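You operate a simulated robot arm through the tools that you are given. There is no shell and no other tool.

You run a simulated robot arm. Do the job below in one go: nothing can be reset, and whatever is moved stays where it is left.

## Task
Set the red hook's side like the other: hook in the card's hole, yellow arm out and locked.
Fine: push the hook home; tighten the orange knob; the blue hook and white arm stay.

Only the result counts: the job must be done as asked and must still hold three seconds after the hand-in. Knocking over, shifting, dropping, spilling or breaking anything else fails it.

## Robot
A 7-joint arm with a two-finger parallel gripper, fixed in place. Base frame: the origin is at the foot of the arm, x ahead of it, y to its left, z up. Readings come in cm, degrees, newtons and seconds.
With the tool pointing down near the work surface it reaches from about 38 to 80 cm from the base axis. Its first joint turns from -143.0 to 143.0 degrees. Payload 3 kg.
The TCP is the grasp point between the finger pads, 3 cm short of the fingertips. In the tool frame z runs along the fingers and y along their closing line. Largest opening 11 cm; finger width 2, thickness 1; the body of the gripper, 4.8 by 11.2 cm, starts 5.5 cm behind the TCP.
Orientation is that of the tool frame in the base frame, as a unit quaternion [x, y, z, w]. With the fingers straight down and closing along the base's y, the tool's x points along the base's -x, its y along +y and its z along -z.

## Interface
- The arm moves only by the tool send_rows. Its argument "plan" is a list of rows, each a list of 7 numbers: the opening, from 0 (shut) to 1 (fully open), then the shift along the base's x, y, z in mm, then the turn, a rotation vector about the base's x, y, z in degrees. In form: [[jaw, x, y, z, rx, ry, rz], ...]. A call has 1 to 20 rows; each row shifts and turns the commanded pose from where the row before left it. A row lasts 0.2 s, in which the tool goes at most 5 cm and 8.6 degrees; a call with a longer step from one row to the next is refused whole, and so is a gripper value outside its range. Where a pose cannot be reached the arm comes as near as it can. A force on the tool above 60 N (or 10 N above the force at the start of the call, whichever is more), or a blocked arm, ends the call early, and 0.2 s more pass. The fingers move at their own pace (about 15.3 cm/s each) and stop on an object; they squeeze with about 24 N. The grip force told is the motor's: it shows also when the fingers shut on nothing. Time passes only in rows, and 0.2 s behind the last, so rows that do not move let the fingers close. The reply holds the time, the measured pose of the TCP, the force on the tool along the base axes, the opening and the grip force, in the units named above and with some noise, with the torque about the TCP (base axes, N m) and any sound that the robot's microphone picked up, and new pictures: "show" is both (left out), scene, wrist or none.
- Cameras (640 x 400 px; columns grow to the right, rows downward): "scene" is fixed at [5.14, -49.8, 136.09]; the picture's right is [0.37, -0.93, 0.00], its down [-0.49, -0.20, -0.85] and it looks along [0.79, 0.31, -0.53] (base axes); focal length 230 px, centre (320, 200). "wrist" rides on the gripper at [7.2, 1.7, -10.4] in the tool frame; the picture's right is [-0.23, 0.97, 0.00], its down [-0.76, -0.18, -0.62] and it looks along [-0.61, -0.14, 0.78] (tool axes); focal length 222 px, centre (320, 200). There is no depth. A picture from a camera that has moved, and an enlarged one, comes with that camera's place and axes in the base frame and with its lens.
- lift_body(by): slides the trunk up (or, below 0, down) by that many cm; the arm rides with it, the base frame stays. It gives what a move gives, with no picture.
- inspect(camera, box): a new picture of the part [left, top, right, bottom] of that camera's present view, enlarged. The clock stands still meanwhile.
- hand_in(): hands the job in; it is judged then, once.

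Nothing tells you positions but the pictures and the camera data. Unless the task says otherwise, let go and move clear before handing in.

The tools are called as a command line: name --pt "numbers of a row" for each row, then --argument value for the rest, lists and objects as JSON in quotes. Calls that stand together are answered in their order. send_rows: Moves the arm, as the interface text tells. Its arguments: {"type":"object","properties":{"plan":{"type":"array","items":{"type":"array","items":{"type":"number"}}},"show":{"type":"string","enum":["both","scene","wrist","none"]}},"required":["plan"]} The other tools are called the same way: lift_body (by) slides the trunk up or down; inspect (camera, box) takes an enlarged picture of a part of a camera's view; hand_in () hands the job in.

At the start:

```text
time_s: 0.0
ee_pos: [58.0, 1.46, 127.05]
ee_rot: [-0.001, 1.0, 0.0, 0.0]
wrist_force: [-0.2, 0.2, -0.3]
moment: [0.03, -0.01, 0.03]
opening: 11.02
grip_force: 0.2
trunk travel left (down, up): [-40.0, 9.0]
```

scene: 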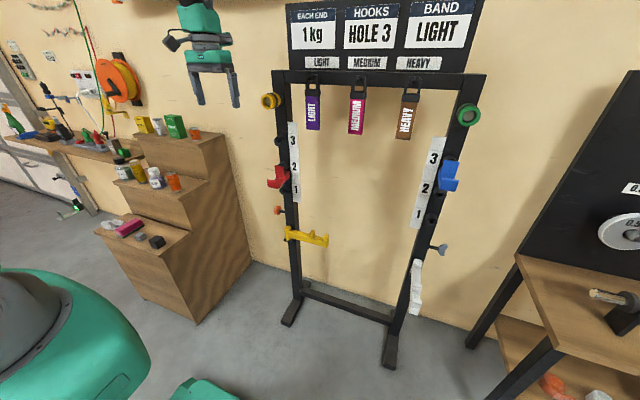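
wrist: 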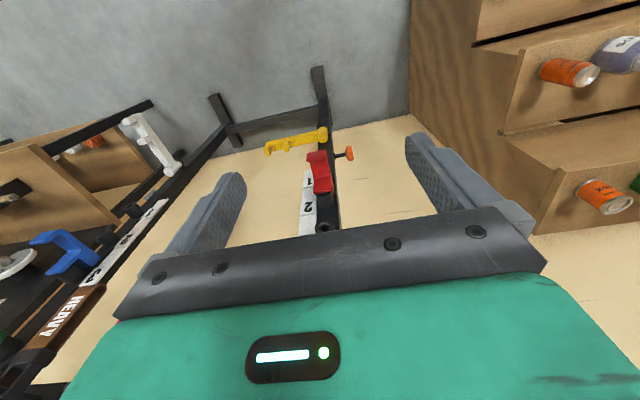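

I see a rack with two uprights: a red hook and yellow arm on the left one, a blue hook and white arm on the right one, and a card above. I'll zoom in to read the details before moving anything.

inspect --camera "scene" --box '[250, 80, 350, 260]'

inspect --camera "scene" --box '[390, 90, 490, 330]'

inspect --camera "scene" --box '[270, 0, 490, 150]'

inspect --camera "wrist" --box '[240, 50, 400, 250]'

inspect --camera "wrist" --box '[0, 80, 260, 300]'

```text
2.22 times, centred on (300, 170) of scene
camera zoom: at [5.14, -49.8, 136.09], right [0.37, -0.93, 0.0], down [-0.49, -0.2, -0.85], along [0.79, 0.31, -0.53], focal length 510 px, centre (364, 267)
```

zoom: 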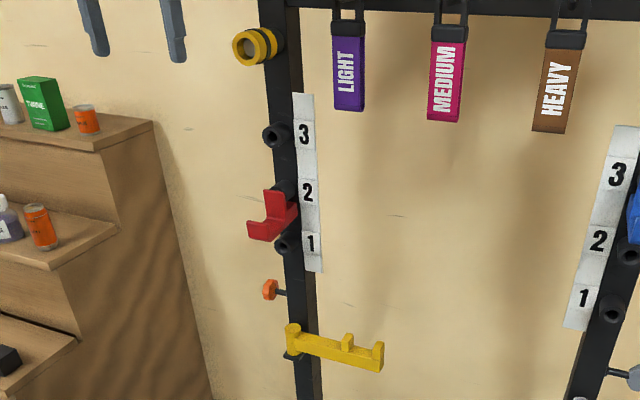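

```text
1.67 times, centred on (440, 210) of scene
camera zoom: at [5.14, -49.8, 136.09], right [0.37, -0.93, 0.0], down [-0.49, -0.2, -0.85], along [0.79, 0.31, -0.53], focal length 382 px, centre (120, 183)
```

zoom: 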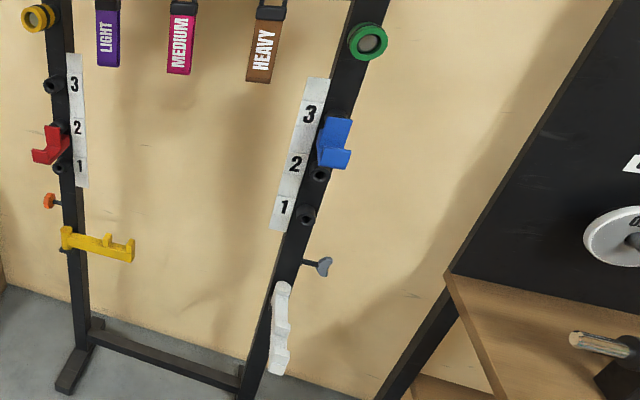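

```text
2.67 times, centred on (380, 75) of scene
camera zoom: at [5.14, -49.8, 136.09], right [0.37, -0.93, 0.0], down [-0.49, -0.2, -0.85], along [0.79, 0.31, -0.53], focal length 612 px, centre (160, 533)
```

zoom: 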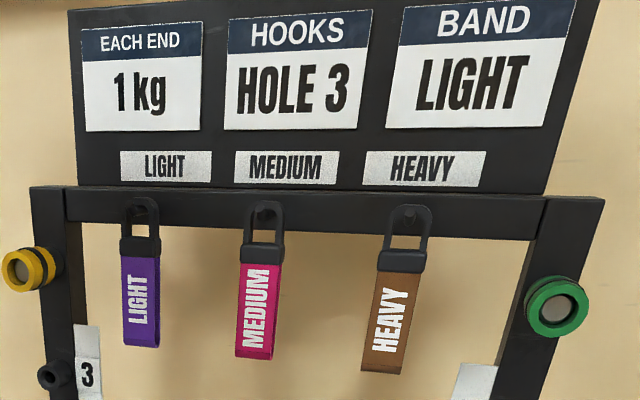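

```text
2.00 times, centred on (320, 150) of wrist
camera zoom: at [50.68, 2.87, 137.35], right [0.23, 0.97, 0.0], down [0.76, -0.18, 0.62], along [0.61, -0.14, -0.78], focal length 444 px, centre (320, 300)
```

zoom: 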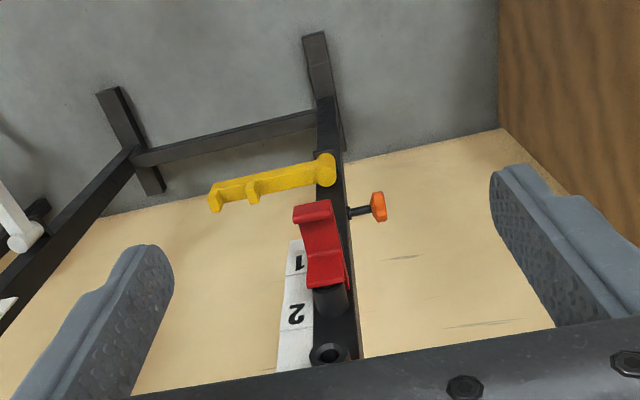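

```text
1.82 times, centred on (130, 190) of wrist
camera zoom: at [50.68, 2.87, 137.35], right [0.23, 0.97, 0.0], down [0.76, -0.18, 0.62], along [0.61, -0.14, -0.78], focal length 404 px, centre (666, 218)
```

zoom: 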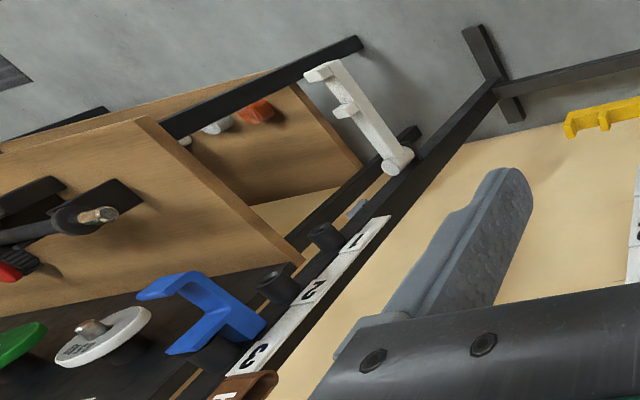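

The card reads HOLE 3. The red hook appears to be in hole 2, the yellow arm is folded inward, and the orange knob sits on the left side of the left upright. I'll lower the trunk and tilt the hand so the wrist camera gets a closer look.

lift_body --by -26

send_rows --pt "1 0 0 0 0 -8 0" --pt "1 0 0 0 0 -8 0" --pt "1 0 0 0 0 -8 0"

```text
time_s: 2.7
ee_pos: [58.09, 1.33, 101.14]
ee_rot: [-0.001, 1.0, 0.0, -0.001]
wrist_force: [0.0, 0.3, -0.7]
moment: [0.0, -0.01, 0.03]
opening: 11.0
grip_force: 0.1
trunk travel left (down, up): [-14.0, 35.0]
```

```text
time_s: 3.5
ee_pos: [58.01, 1.32, 101.05]
ee_rot: [0.0, 0.978, -0.001, 0.208]
wrist_force: [0.2, 0.7, -1.0]
moment: [0.02, 0.06, 0.0]
opening: 10.99
grip_force: 0.1
trunk travel left (down, up): [-14.0, 35.0]
camera wrist: at [47.16, 2.81, 107.54], right [0.21, 0.97, 0.09], down [0.44, -0.18, 0.88], along [0.87, -0.14, -0.47], focal length 222 px, centre (320, 200)
```

scene: 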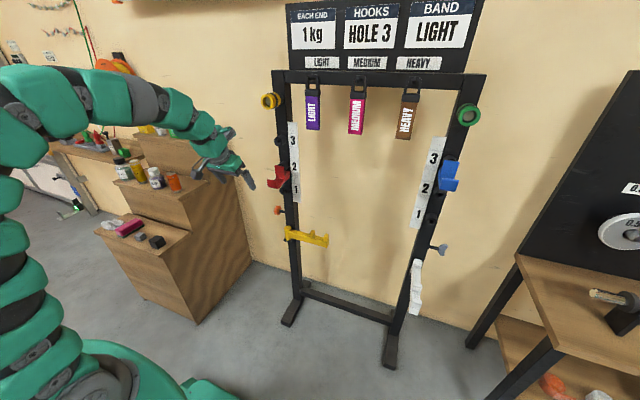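
wrist: 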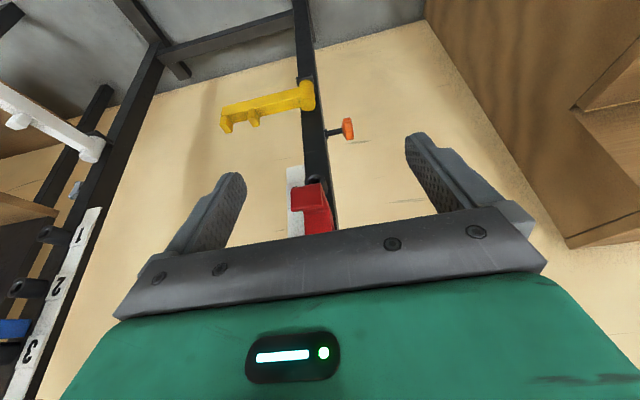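

The wrist image is upside down, with low objects at the top of the frame. I'll tilt further so the hook and socket come into the visible part.

send_rows --pt "1 0 0 0 0 -8 0" --pt "1 0 0 0 0 -8 0" --pt "1 0 0 0 0 -8 0" --show "wrist"

inspect --camera "wrist" --box '[230, 20, 390, 220]'

inspect --camera "wrist" --box '[0, 0, 200, 330]'

```text
time_s: 4.3
ee_pos: [58.03, 1.37, 101.11]
ee_rot: [0.001, 0.913, -0.001, 0.408]
wrist_force: [-0.9, 0.0, 0.3]
moment: [-0.02, 0.03, 0.0]
opening: 11.0
grip_force: 0.0
trunk travel left (down, up): [-14.0, 35.0]
camera wrist: at [45.38, 2.86, 102.58], right [0.15, 0.97, 0.17], down [0.04, -0.18, 0.98], along [0.99, -0.14, -0.07], focal length 222 px, centre (320, 200)
```

wrist: 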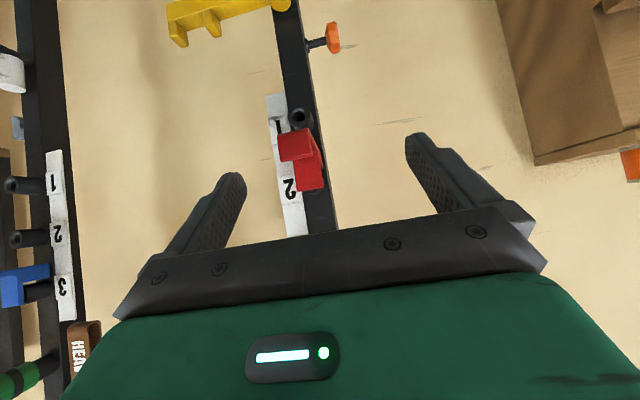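

```text
2.00 times, centred on (310, 120) of wrist
camera zoom: at [45.38, 2.86, 102.58], right [0.15, 0.97, 0.17], down [0.04, -0.18, 0.98], along [0.99, -0.14, -0.07], focal length 444 px, centre (340, 360)
```

zoom: 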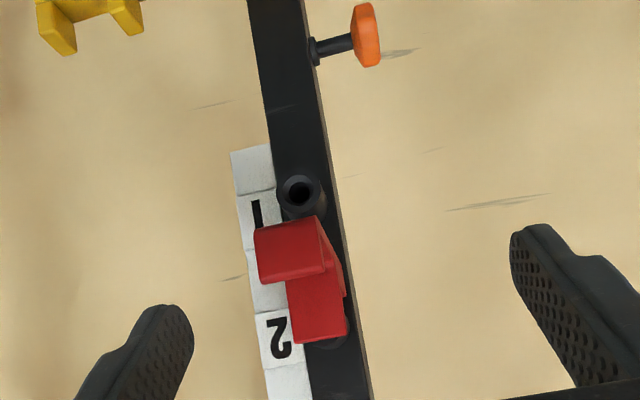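

```text
1.21 times, centred on (100, 165) of wrist
camera zoom: at [45.38, 2.86, 102.58], right [0.15, 0.97, 0.17], down [0.04, -0.18, 0.98], along [0.99, -0.14, -0.07], focal length 269 px, centre (587, 242)
```

zoom: 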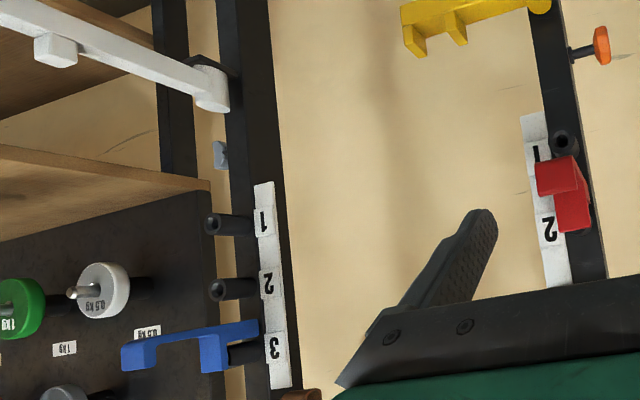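

The red hook hangs from socket 2 (mouth near x≈79, y≈-3, z≈97.5), with socket 1 at z≈87 and socket 3 at z≈108. I'll turn the tool to horizontal in front of the hook and look again.

send_rows --pt "1 0 -9 -10 0 -8.4 0" --pt "1 0 -9 -10 0 -8.4 0" --pt "1 0 -9 -10 0 -8.4 0" --pt "1 0 -9 -10 0 -8.4 0" --pt "1 0 -8 -10 0 -8.4 0"

inspect --camera "wrist" --box '[200, 0, 440, 220]'

inspect --camera "scene" --box '[200, 110, 330, 260]'

```text
time_s: 5.5
ee_pos: [63.22, -5.12, 102.65]
ee_rot: [-0.002, 0.706, 0.0, 0.708]
wrist_force: [-1.2, 2.1, 0.9]
moment: [-0.02, 0.05, -0.18]
opening: 11.0
grip_force: 0.0
out of reach, approached as far as the arm can: row 3, 4, 5
trunk travel left (down, up): [-14.0, 35.0]
camera wrist: at [52.75, -3.69, 95.3], right [0.0, 0.97, 0.23], down [-0.63, -0.18, 0.76], along [0.78, -0.14, 0.61], focal length 222 px, centre (320, 200)
```

scene: 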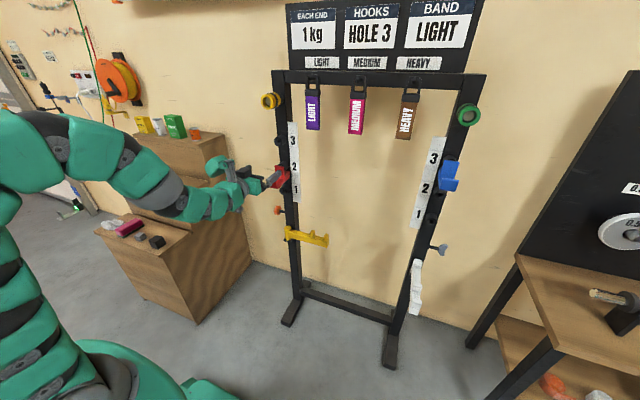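
wrist: 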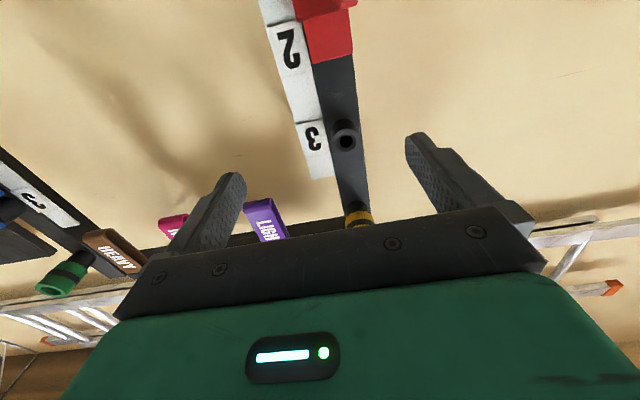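

```text
1.82 times, centred on (320, 110) of wrist
camera zoom: at [52.75, -3.69, 95.3], right [0.0, 0.97, 0.23], down [-0.63, -0.18, 0.76], along [0.78, -0.14, 0.61], focal length 404 px, centre (320, 364)
```

zoom: 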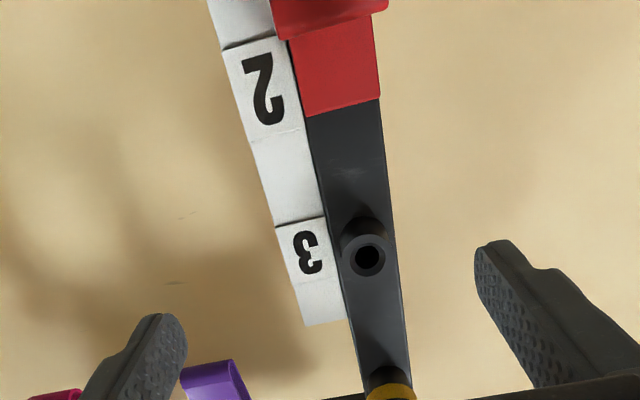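

```text
2.67 times, centred on (265, 185) of scene
camera zoom: at [5.14, -49.8, 136.09], right [0.37, -0.93, 0.0], down [-0.49, -0.2, -0.85], along [0.79, 0.31, -0.53], focal length 612 px, centre (467, 240)
```

zoom: 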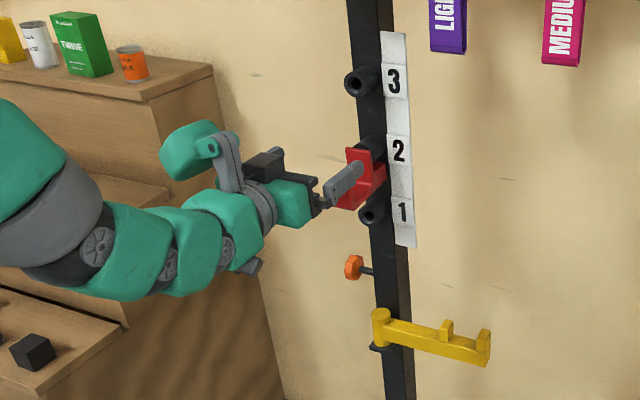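

The tool is now horizontal and level with the hook, and hole 3 is clear at about (80, -3, 108). Before gripping I'll zoom in on both hooks to measure their shape.

inspect --camera "scene" --box '[255, 120, 315, 220]'

inspect --camera "scene" --box '[425, 145, 475, 225]'

inspect --camera "scene" --box '[260, 195, 340, 255]'

inspect --camera "scene" --box '[400, 230, 460, 330]'

```text
4.00 times, centred on (285, 170) of scene
camera zoom: at [5.14, -49.8, 136.09], right [0.37, -0.93, 0.0], down [-0.49, -0.2, -0.85], along [0.79, 0.31, -0.53], focal length 918 px, centre (460, 320)
```

zoom: 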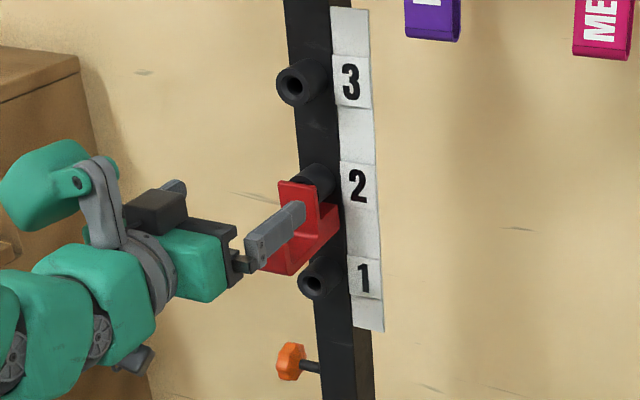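

```text
5.00 times, centred on (450, 185) of scene
camera zoom: at [5.14, -49.8, 136.09], right [0.37, -0.93, 0.0], down [-0.49, -0.2, -0.85], along [0.79, 0.31, -0.53], focal length 1147 px, centre (-330, 275)
```

zoom: 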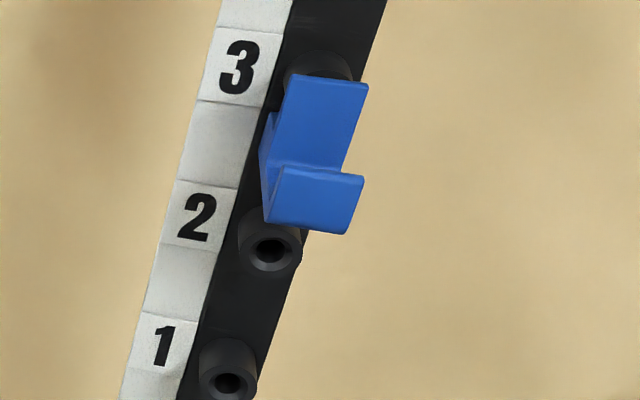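

```text
6.67 times, centred on (300, 225) of scene
camera zoom: at [5.14, -49.8, 136.09], right [0.37, -0.93, 0.0], down [-0.49, -0.2, -0.85], along [0.79, 0.31, -0.53], focal length 1530 px, centre (453, 33)
```

zoom: 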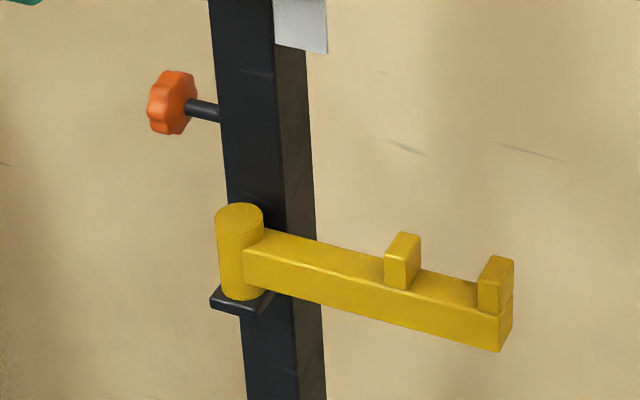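

```text
4.00 times, centred on (430, 280) of scene
camera zoom: at [5.14, -49.8, 136.09], right [0.37, -0.93, 0.0], down [-0.49, -0.2, -0.85], along [0.79, 0.31, -0.53], focal length 918 px, centre (-120, -120)
```

zoom: 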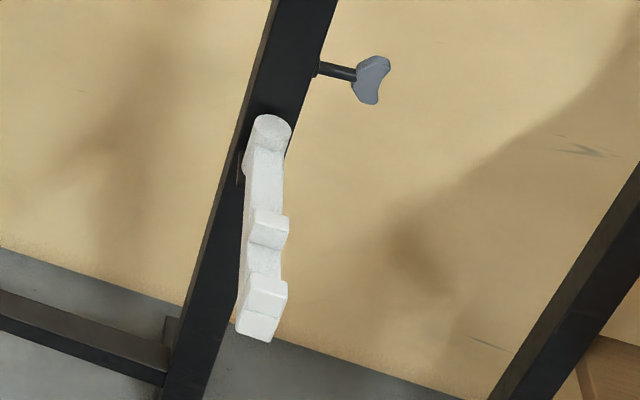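

Hook dimensions: plate at x≈77.5 with its top near z 98.5, lip at x≈71 between z 92 and 95.5, width about 4 cm, centred at y≈-2.9. I'll lower the trunk so the fingers are level with the hook, then check how the arm responds.

lift_body --by -8

send_rows --pt "1 0 0 0 0 0 0"

```text
time_s: 6.6
ee_pos: [63.22, -5.3, 94.51]
ee_rot: [-0.001, 0.707, 0.0, 0.707]
wrist_force: [0.5, -0.4, 0.3]
moment: [0.01, -0.02, -0.04]
opening: 11.01
grip_force: 0.1
trunk travel left (down, up): [-6.0, 43.0]
```

```text
time_s: 7.0
ee_pos: [63.17, -5.43, 94.61]
ee_rot: [-0.001, 0.707, 0.001, 0.707]
wrist_force: [0.3, -0.3, 0.5]
moment: [-0.01, 0.0, 0.0]
opening: 10.98
grip_force: 0.0
trunk travel left (down, up): [-6.0, 43.0]
camera wrist: at [52.75, -3.81, 87.27], right [0.0, 0.97, 0.23], down [-0.62, -0.18, 0.76], along [0.78, -0.14, 0.61], focal length 222 px, centre (320, 200)
```

scene: 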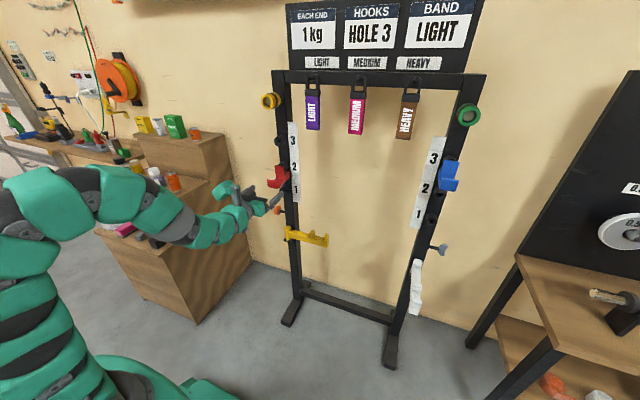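
wrist: 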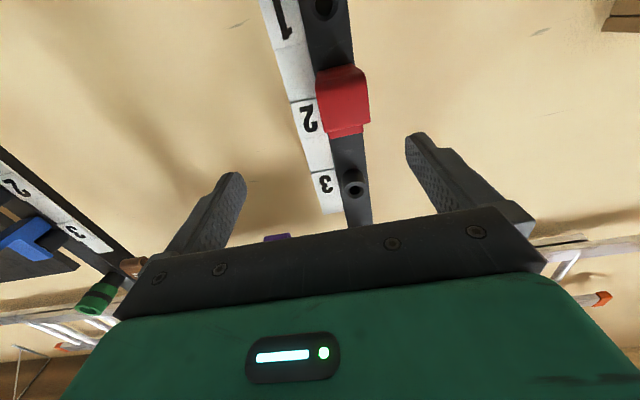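

The commanded pose follows the arm. The hook's centre is at y≈-3.0, so I'll align with it and slide forward around it with the jaws open.

send_rows --pt "1 0 24 0 0 0 0" --pt "1 30 0 0 0 0 0" --pt "1 30 0 0 0 0 0" --pt "1 20 0 0 0 0 0"

inspect --camera "scene" --box '[255, 120, 315, 220]'

```text
time_s: 8.0
ee_pos: [71.39, -2.91, 94.58]
ee_rot: [-0.001, 0.708, 0.001, 0.707]
wrist_force: [-0.4, 0.3, 1.0]
moment: [-0.02, -0.01, 0.0]
opening: 10.98
grip_force: 0.0
trunk travel left (down, up): [-6.0, 43.0]
camera wrist: at [60.83, -1.4, 87.27], right [0.0, 0.97, 0.23], down [-0.62, -0.18, 0.76], along [0.78, -0.14, 0.6], focal length 222 px, centre (320, 200)
```

scene: 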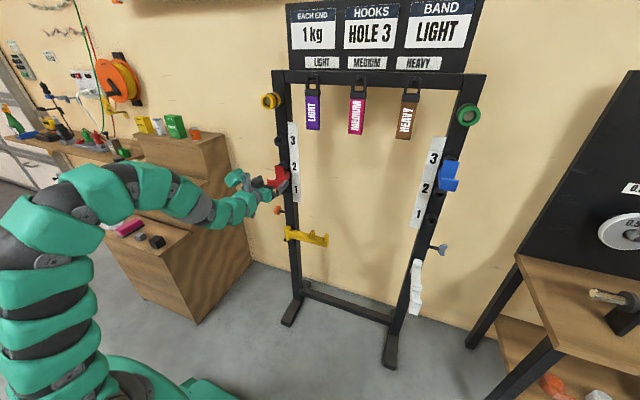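
wrist: 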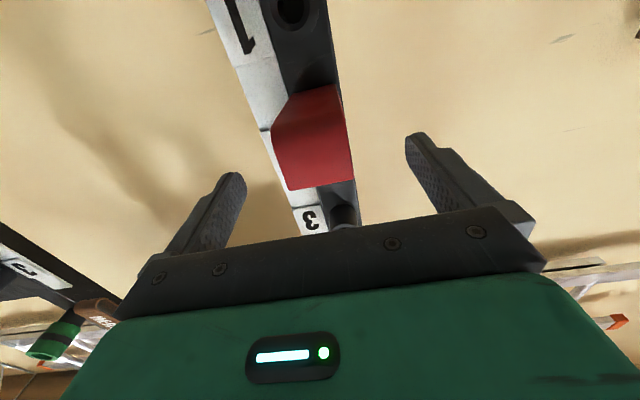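

```text
4.00 times, centred on (285, 170) of scene
camera zoom: at [5.14, -49.8, 136.09], right [0.37, -0.93, 0.0], down [-0.49, -0.2, -0.85], along [0.79, 0.31, -0.53], focal length 918 px, centre (460, 320)
```

zoom: 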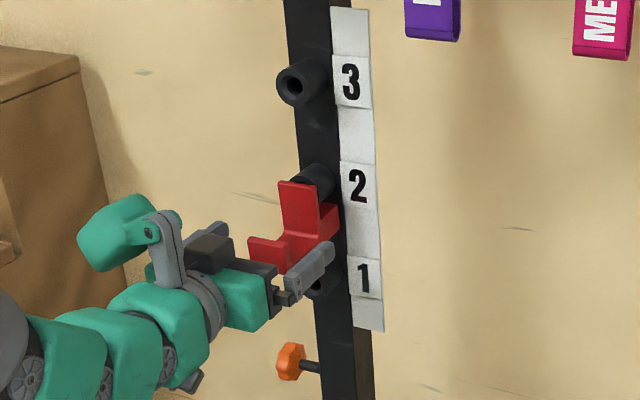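

Projections match the picture: the lip front is at x≈71 and the jaws are centred on the hook. I'll advance to x≈75 and close.

send_rows --pt "1 20 0 0 0 0 0" --pt "1 17 0 0 0 0 0" --pt "1 0 0 0 0 0 0" --pt "0 0 0 0 0 0 0" --pt "0 0 0 0 0 0 0" --pt "0 0 0 0 0 0 0"

inspect --camera "scene" --box '[255, 120, 315, 220]'

```text
time_s: 9.4
ee_pos: [74.98, -2.93, 94.64]
ee_rot: [0.0, 0.707, 0.0, 0.707]
wrist_force: [0.4, 1.6, 0.3]
moment: [-0.01, -0.01, 0.06]
opening: 4.19
grip_force: 24.6
trunk travel left (down, up): [-6.0, 43.0]
camera wrist: at [64.46, -1.38, 87.31], right [0.0, 0.97, 0.23], down [-0.62, -0.18, 0.76], along [0.78, -0.14, 0.61], focal length 222 px, centre (320, 200)
```

scene: 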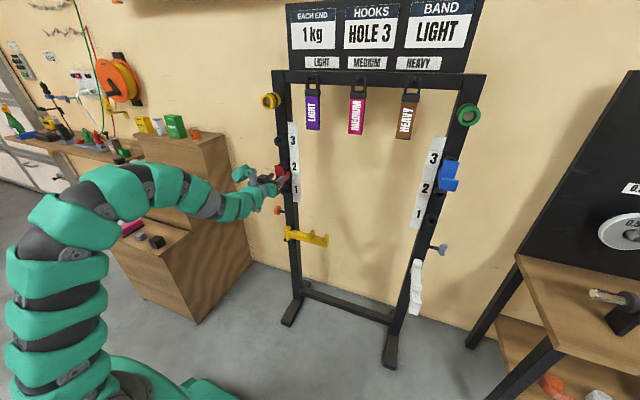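
wrist: 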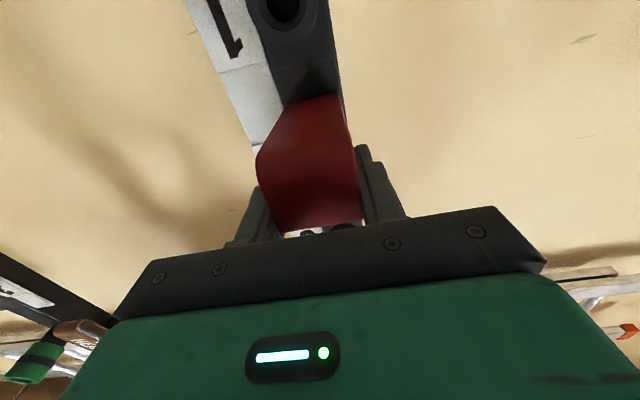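

```text
4.00 times, centred on (285, 170) of scene
camera zoom: at [5.14, -49.8, 136.09], right [0.37, -0.93, 0.0], down [-0.49, -0.2, -0.85], along [0.79, 0.31, -0.53], focal length 918 px, centre (460, 320)
```

zoom: 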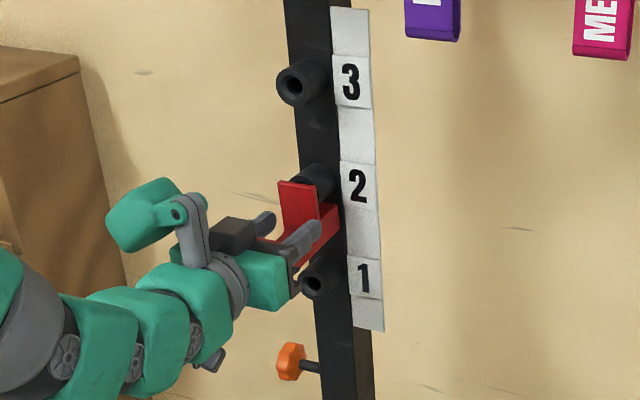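

The hook is gripped (4.2 cm opening). I'll pull it straight out of socket 2 along -x in small steps.

send_rows --pt "0 -5 0 0 0 0 0" --pt "0 -10 0 0 0 0 0" --pt "0 -10 0 0 0 0 0" --pt "0 -10 0 0 0 0 0" --pt "0 -10 0 0 0 0 0"

inspect --camera "scene" --box '[255, 120, 315, 220]'

```text
time_s: 10.6
ee_pos: [70.46, -2.86, 94.55]
ee_rot: [-0.001, 0.707, 0.0, 0.708]
wrist_force: [0.7, 0.6, -0.5]
moment: [0.0, 0.1, -0.01]
opening: 4.2
grip_force: 23.7
trunk travel left (down, up): [-6.0, 43.0]
camera wrist: at [60.01, -1.32, 87.27], right [0.0, 0.97, 0.23], down [-0.62, -0.18, 0.76], along [0.78, -0.14, 0.61], focal length 222 px, centre (320, 200)
```

scene: 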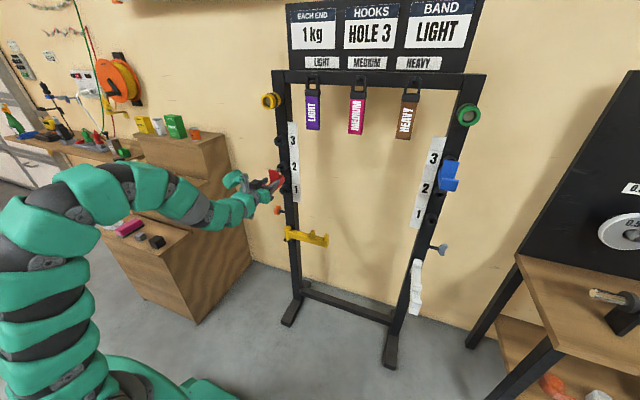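
wrist: 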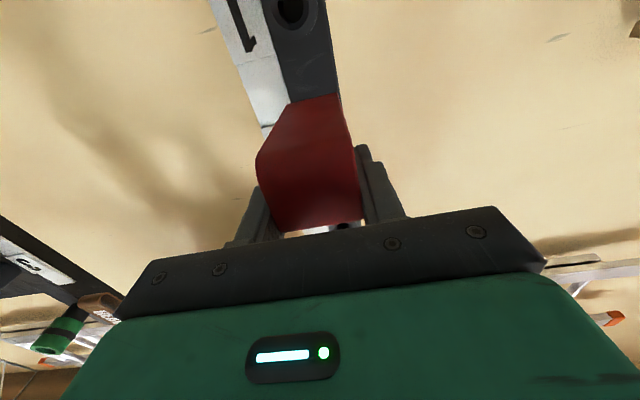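

```text
4.00 times, centred on (285, 170) of scene
camera zoom: at [5.14, -49.8, 136.09], right [0.37, -0.93, 0.0], down [-0.49, -0.2, -0.85], along [0.79, 0.31, -0.53], focal length 918 px, centre (460, 320)
```

zoom: 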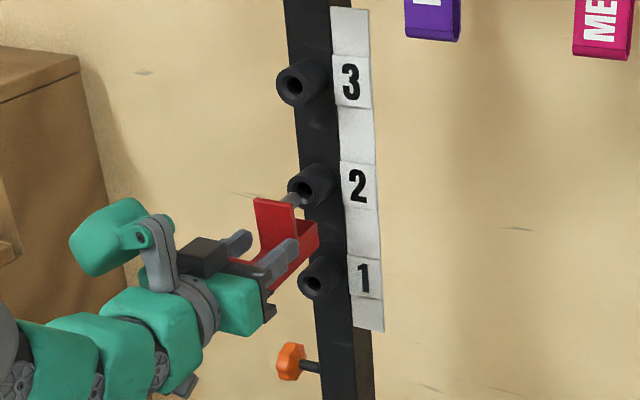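

The hook is sliding out freely and its metal peg is partly visible. I'll pull further until the peg tip clears.

send_rows --pt "0 -10 0 0 0 0 0" --pt "0 -10 0 0 0 0 0" --pt "0 -8 0 0 0 0 0" --pt "0 0 0 0 0 0 0"

inspect --camera "scene" --box '[255, 120, 315, 220]'

```text
time_s: 11.6
ee_pos: [67.6, -2.94, 94.5]
ee_rot: [-0.001, 0.708, 0.0, 0.706]
wrist_force: [-0.7, 0.1, -0.4]
moment: [0.0, 0.11, -0.01]
opening: 4.2
grip_force: 23.2
trunk travel left (down, up): [-6.0, 43.0]
camera wrist: at [57.17, -1.33, 87.28], right [0.0, 0.97, 0.23], down [-0.62, -0.18, 0.76], along [0.78, -0.14, 0.61], focal length 222 px, centre (320, 200)
```

scene: 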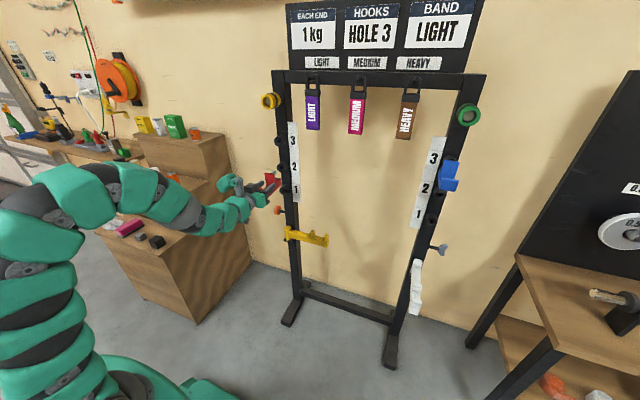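
wrist: 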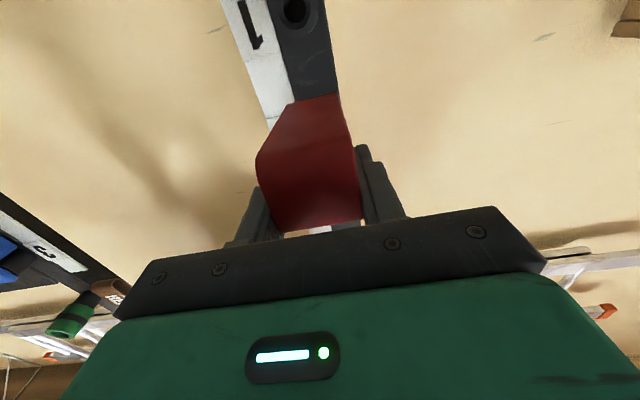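

```text
4.00 times, centred on (285, 170) of scene
camera zoom: at [5.14, -49.8, 136.09], right [0.37, -0.93, 0.0], down [-0.49, -0.2, -0.85], along [0.79, 0.31, -0.53], focal length 918 px, centre (460, 320)
```

zoom: 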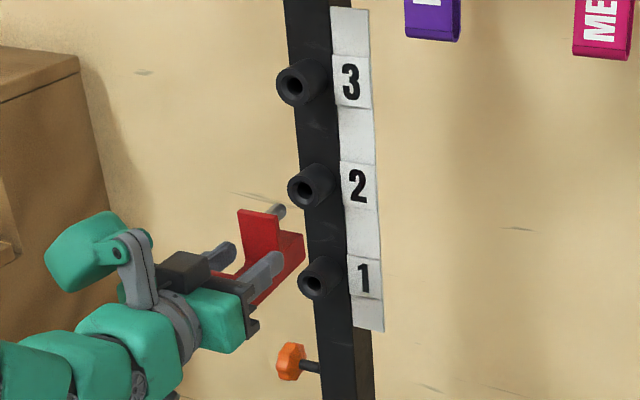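

The peg tip is clear of socket 2. I'll zoom in hard on the sockets and the peg to measure the hole spacing before lifting.

inspect --camera "scene" --box '[262, 131, 294, 151]'

inspect --camera "scene" --box '[262, 158, 294, 178]'

inspect --camera "scene" --box '[265, 181, 297, 201]'

```text
16.00 times, centred on (278, 141) of scene
camera zoom: at [5.14, -49.8, 136.09], right [0.37, -0.93, 0.0], down [-0.49, -0.2, -0.85], along [0.79, 0.31, -0.53], focal length 3672 px, centre (992, 1144)
```

zoom: 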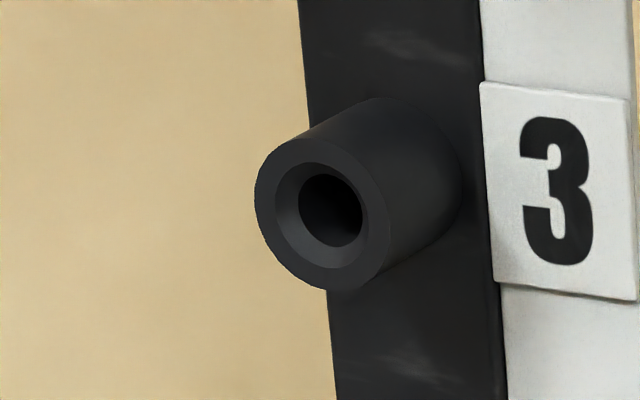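

```text
16.00 times, centred on (278, 168) of scene
camera zoom: at [5.14, -49.8, 136.09], right [0.37, -0.93, 0.0], down [-0.49, -0.2, -0.85], along [0.79, 0.31, -0.53], focal length 3672 px, centre (992, 712)
```

zoom: 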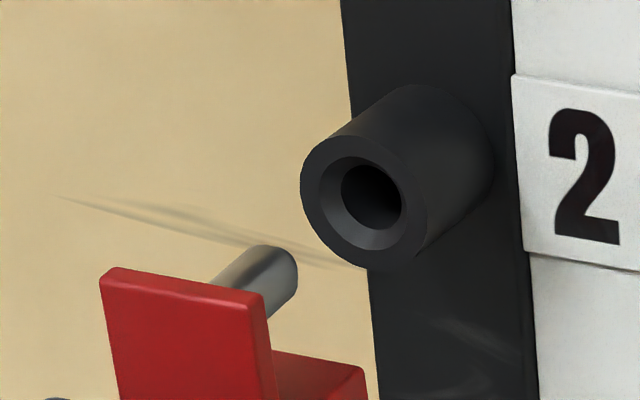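

```text
16.00 times, centred on (281, 191) of scene
camera zoom: at [5.14, -49.8, 136.09], right [0.37, -0.93, 0.0], down [-0.49, -0.2, -0.85], along [0.79, 0.31, -0.53], focal length 3672 px, centre (944, 344)
```

zoom: 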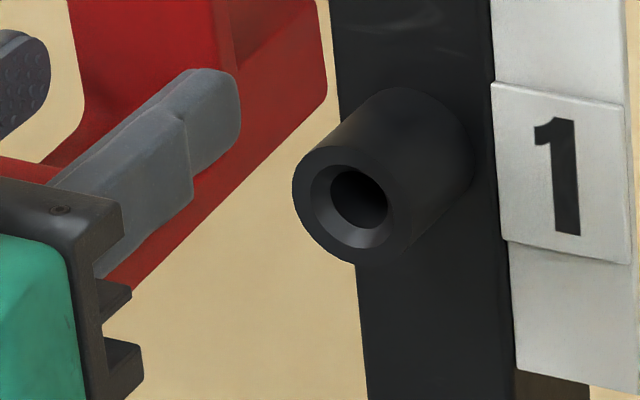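

Measurement gives a hole spacing of 11.0 cm, with socket 3's mouth at about (80.2, -2.9, 108.2) and the peg tip 4 cm clear of the sockets. I'll raise the trunk 11 cm and check the alignment.

lift_body --by 11

send_rows --pt "0 0 0 0 0 0 0" --pt "0 0 0 0 0 0 0"

inspect --camera "scene" --box '[262, 131, 294, 151]'

```text
time_s: 13.1
ee_pos: [67.7, -3.0, 105.53]
ee_rot: [0.0, 0.708, -0.001, 0.706]
wrist_force: [-0.1, 0.4, -2.5]
moment: [0.02, 0.12, -0.01]
opening: 4.18
grip_force: 24.0
trunk travel left (down, up): [-17.0, 32.0]
```

```text
time_s: 13.7
ee_pos: [67.57, -2.91, 105.53]
ee_rot: [0.001, 0.708, -0.001, 0.707]
wrist_force: [0.9, 0.2, -3.9]
moment: [0.01, 0.08, -0.01]
opening: 4.16
grip_force: 24.2
trunk travel left (down, up): [-17.0, 32.0]
camera wrist: at [57.17, -1.33, 98.27], right [0.0, 0.97, 0.23], down [-0.62, -0.18, 0.76], along [0.78, -0.14, 0.61], focal length 222 px, centre (320, 200)
```

scene: 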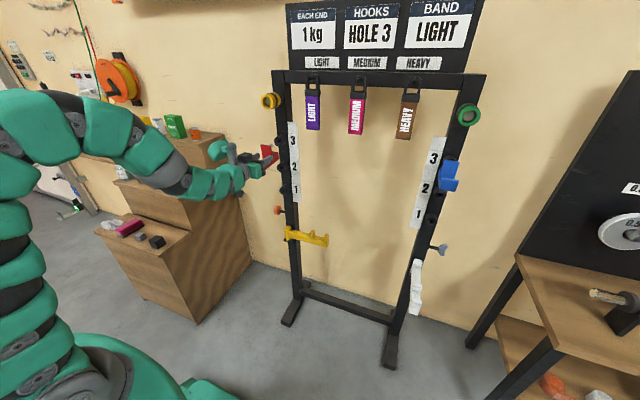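
wrist: 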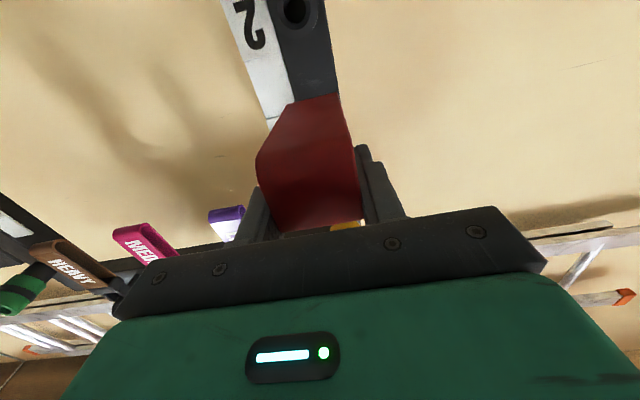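

```text
16.00 times, centred on (278, 141) of scene
camera zoom: at [5.14, -49.8, 136.09], right [0.37, -0.93, 0.0], down [-0.49, -0.2, -0.85], along [0.79, 0.31, -0.53], focal length 3672 px, centre (992, 1144)
```

zoom: 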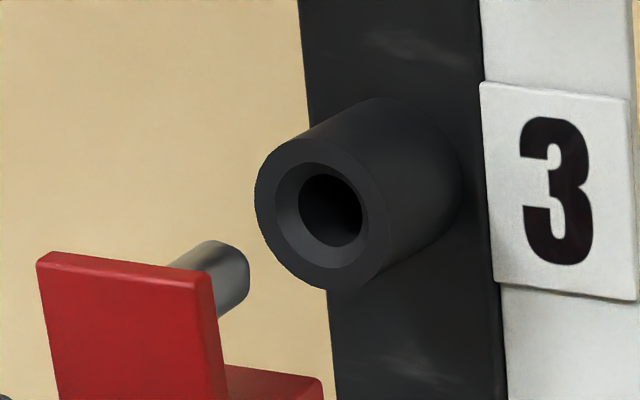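

The peg lines up with socket 3 the same way it did with socket 2. I'll slide it in slowly and stop short of home to check.

send_rows --pt "0 15 0 0 0 0 0" --pt "0 15 0 0 0 0 0" --pt "0 8 0 0 0 0 0" --pt "0 6 0 0 0 0 0" --pt "0 6 0 0 0 0 0" --pt "0 0 0 0 0 0 0"

inspect --camera "scene" --box '[262, 131, 294, 151]'

```text
time_s: 15.1
ee_pos: [72.67, -2.86, 105.58]
ee_rot: [0.001, 0.707, -0.001, 0.707]
wrist_force: [0.0, -0.6, -4.7]
moment: [-0.04, 0.15, 0.01]
opening: 4.18
grip_force: 24.0
trunk travel left (down, up): [-17.0, 32.0]
camera wrist: at [62.19, -1.42, 98.35], right [0.0, 0.97, 0.23], down [-0.62, -0.18, 0.76], along [0.78, -0.14, 0.61], focal length 222 px, centre (320, 200)
```

scene: 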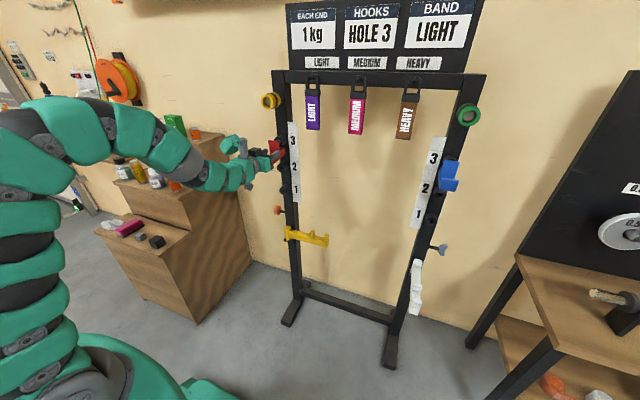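
wrist: 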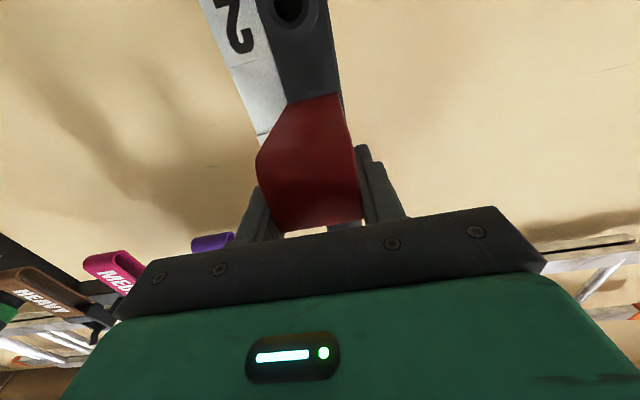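

```text
16.00 times, centred on (278, 141) of scene
camera zoom: at [5.14, -49.8, 136.09], right [0.37, -0.93, 0.0], down [-0.49, -0.2, -0.85], along [0.79, 0.31, -0.53], focal length 3672 px, centre (992, 1144)
```

zoom: 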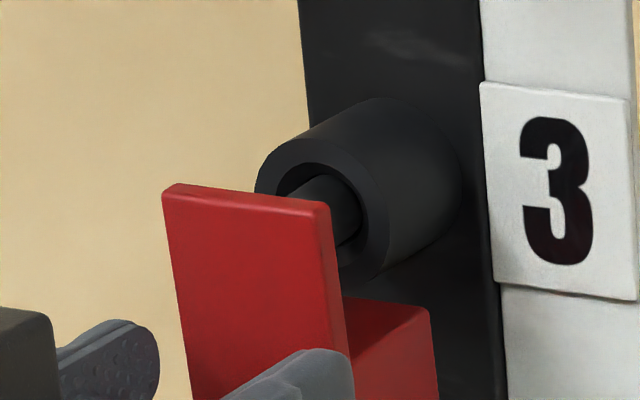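

The peg is in socket 3 with no side force. I'll push it the rest of the way.

send_rows --pt "0 8 0 0 0 0 0" --pt "0 8 0 0 0 0 0" --pt "0 5 0 0 0 0 0" --pt "0 2 0 0 0 0 0" --pt "0 2 0 0 0 0 0" --pt "0 0 0 0 0 0 0" --show "none"

inspect --camera "scene" --box '[262, 131, 294, 151]'

```text
time_s: 16.5
ee_pos: [75.0, -3.0, 105.66]
ee_rot: [0.0, 0.707, 0.0, 0.707]
wrist_force: [-15.0, 0.9, -2.1]
moment: [0.0, 0.36, -0.05]
opening: 4.18
grip_force: 24.0
trunk travel left (down, up): [-17.0, 32.0]
```

```text
16.00 times, centred on (278, 141) of scene
camera zoom: at [5.14, -49.8, 136.09], right [0.37, -0.93, 0.0], down [-0.49, -0.2, -0.85], along [0.79, 0.31, -0.53], focal length 3672 px, centre (992, 1144)
```

zoom: 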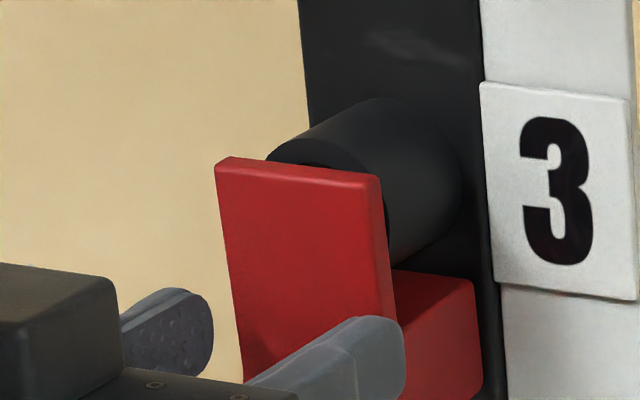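

There is 15 N of resistance at the same depth the hook had in hole 2. I'll compare against the blue hook to see whether this is fully home.

inspect --camera "scene" --box '[434, 154, 466, 174]'

inspect --camera "scene" --box '[264, 140, 296, 160]'

```text
16.00 times, centred on (450, 164) of scene
camera zoom: at [5.14, -49.8, 136.09], right [0.37, -0.93, 0.0], down [-0.49, -0.2, -0.85], along [0.79, 0.31, -0.53], focal length 3672 px, centre (-1760, 776)
```

zoom: 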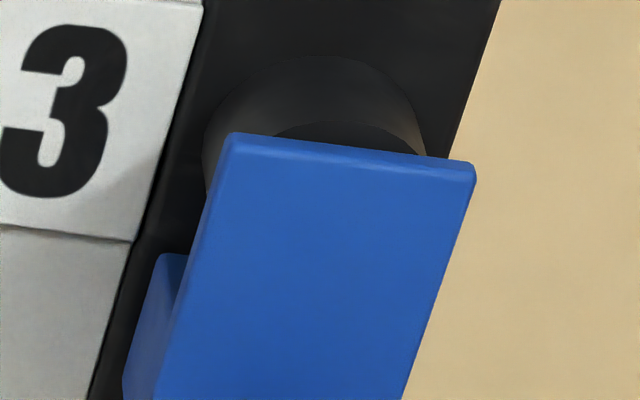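

```text
16.00 times, centred on (280, 150) of scene
camera zoom: at [5.14, -49.8, 136.09], right [0.37, -0.93, 0.0], down [-0.49, -0.2, -0.85], along [0.79, 0.31, -0.53], focal length 3672 px, centre (960, 1000)
```

zoom: 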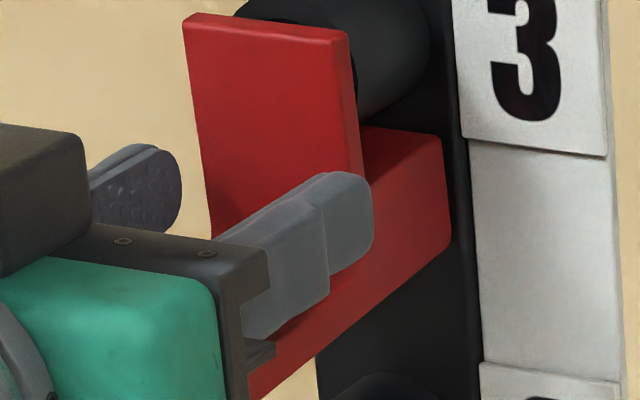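

The red plate sits off the socket mouth about as far as the blue one does, and its rear foot meets the upright. One more gentle millimetre will confirm it's at the stop.

send_rows --pt "0 1 0 0 0 0 0" --pt "0 0 0 0 0 0 0" --pt "0 0 0 0 0 0 0" --show "none"

```text
time_s: 17.3
ee_pos: [75.08, -2.89, 105.65]
ee_rot: [-0.002, 0.706, 0.001, 0.708]
wrist_force: [-14.8, 0.5, 0.2]
moment: [0.0, 0.24, 0.0]
opening: 4.17
grip_force: 23.7
trunk travel left (down, up): [-17.0, 32.0]
```

The force stayed at 15 N, so I need to tell sliding from a hard stop. I'll push 2 mm more and compare pictures.

send_rows --pt "0 1 0 0 0 0 0" --pt "0 1 0 0 0 0 0" --pt "0 0 0 0 0 0 0" --pt "0 0 0 0 0 0 0" --show "none"

inspect --camera "scene" --box '[262, 131, 294, 151]'

```text
time_s: 18.3
ee_pos: [75.24, -2.98, 105.67]
ee_rot: [0.0, 0.707, 0.0, 0.708]
wrist_force: [-14.9, -2.0, 1.8]
moment: [0.0, 0.06, -0.02]
opening: 4.18
grip_force: 24.2
trunk travel left (down, up): [-17.0, 32.0]
```

```text
16.00 times, centred on (278, 141) of scene
camera zoom: at [5.14, -49.8, 136.09], right [0.37, -0.93, 0.0], down [-0.49, -0.2, -0.85], along [0.79, 0.31, -0.53], focal length 3672 px, centre (992, 1144)
```

zoom: 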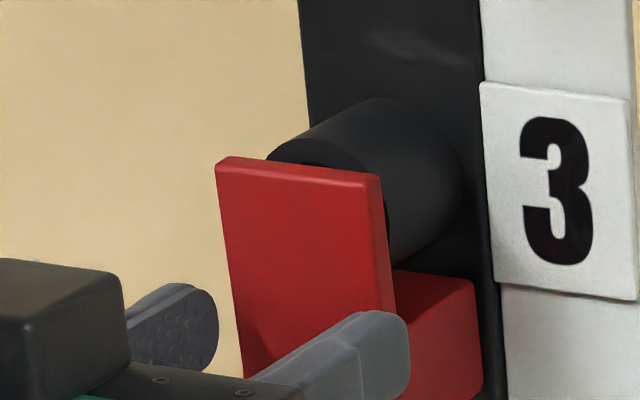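

The hook didn't move while the fingers slipped forward on it, so it's at its stop and home. I'll release and back away straight.

send_rows --pt "0 -2 0 0 0 0 0" --pt "1 0 0 0 0 0 0" --pt "1 0 0 0 0 0 0" --pt "1 0 0 0 0 0 0" --pt "1 -20 0 0 0 0 0" --pt "1 -40 0 0 0 0 0" --pt "1 -40 0 0 0 0 0"

inspect --camera "scene" --box '[264, 134, 296, 154]'

```text
time_s: 19.9
ee_pos: [65.24, -3.19, 105.46]
ee_rot: [-0.001, 0.708, 0.001, 0.707]
wrist_force: [0.4, 0.8, -0.3]
moment: [-0.03, -0.02, 0.02]
opening: 11.01
grip_force: 0.1
trunk travel left (down, up): [-17.0, 32.0]
camera wrist: at [54.71, -1.63, 98.23], right [0.0, 0.97, 0.23], down [-0.62, -0.18, 0.76], along [0.78, -0.14, 0.61], focal length 222 px, centre (320, 200)
```

scene: 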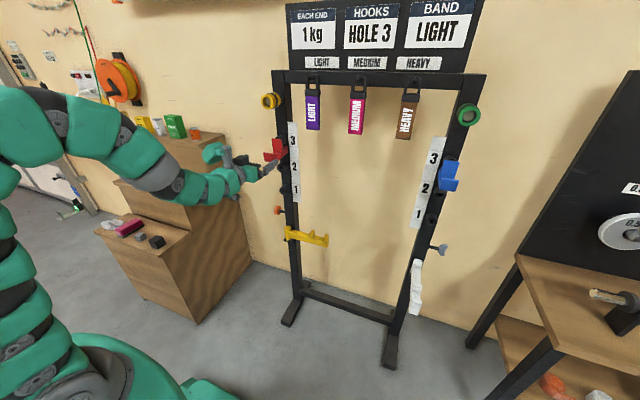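
wrist: 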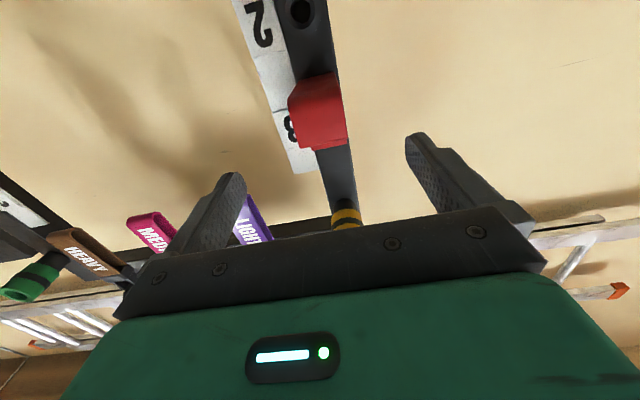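

```text
16.00 times, centred on (280, 144) of scene
camera zoom: at [5.14, -49.8, 136.09], right [0.37, -0.93, 0.0], down [-0.49, -0.2, -0.85], along [0.79, 0.31, -0.53], focal length 3672 px, centre (960, 1096)
```

zoom: 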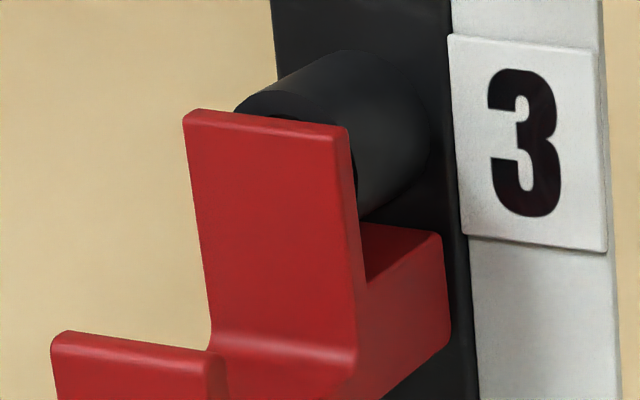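

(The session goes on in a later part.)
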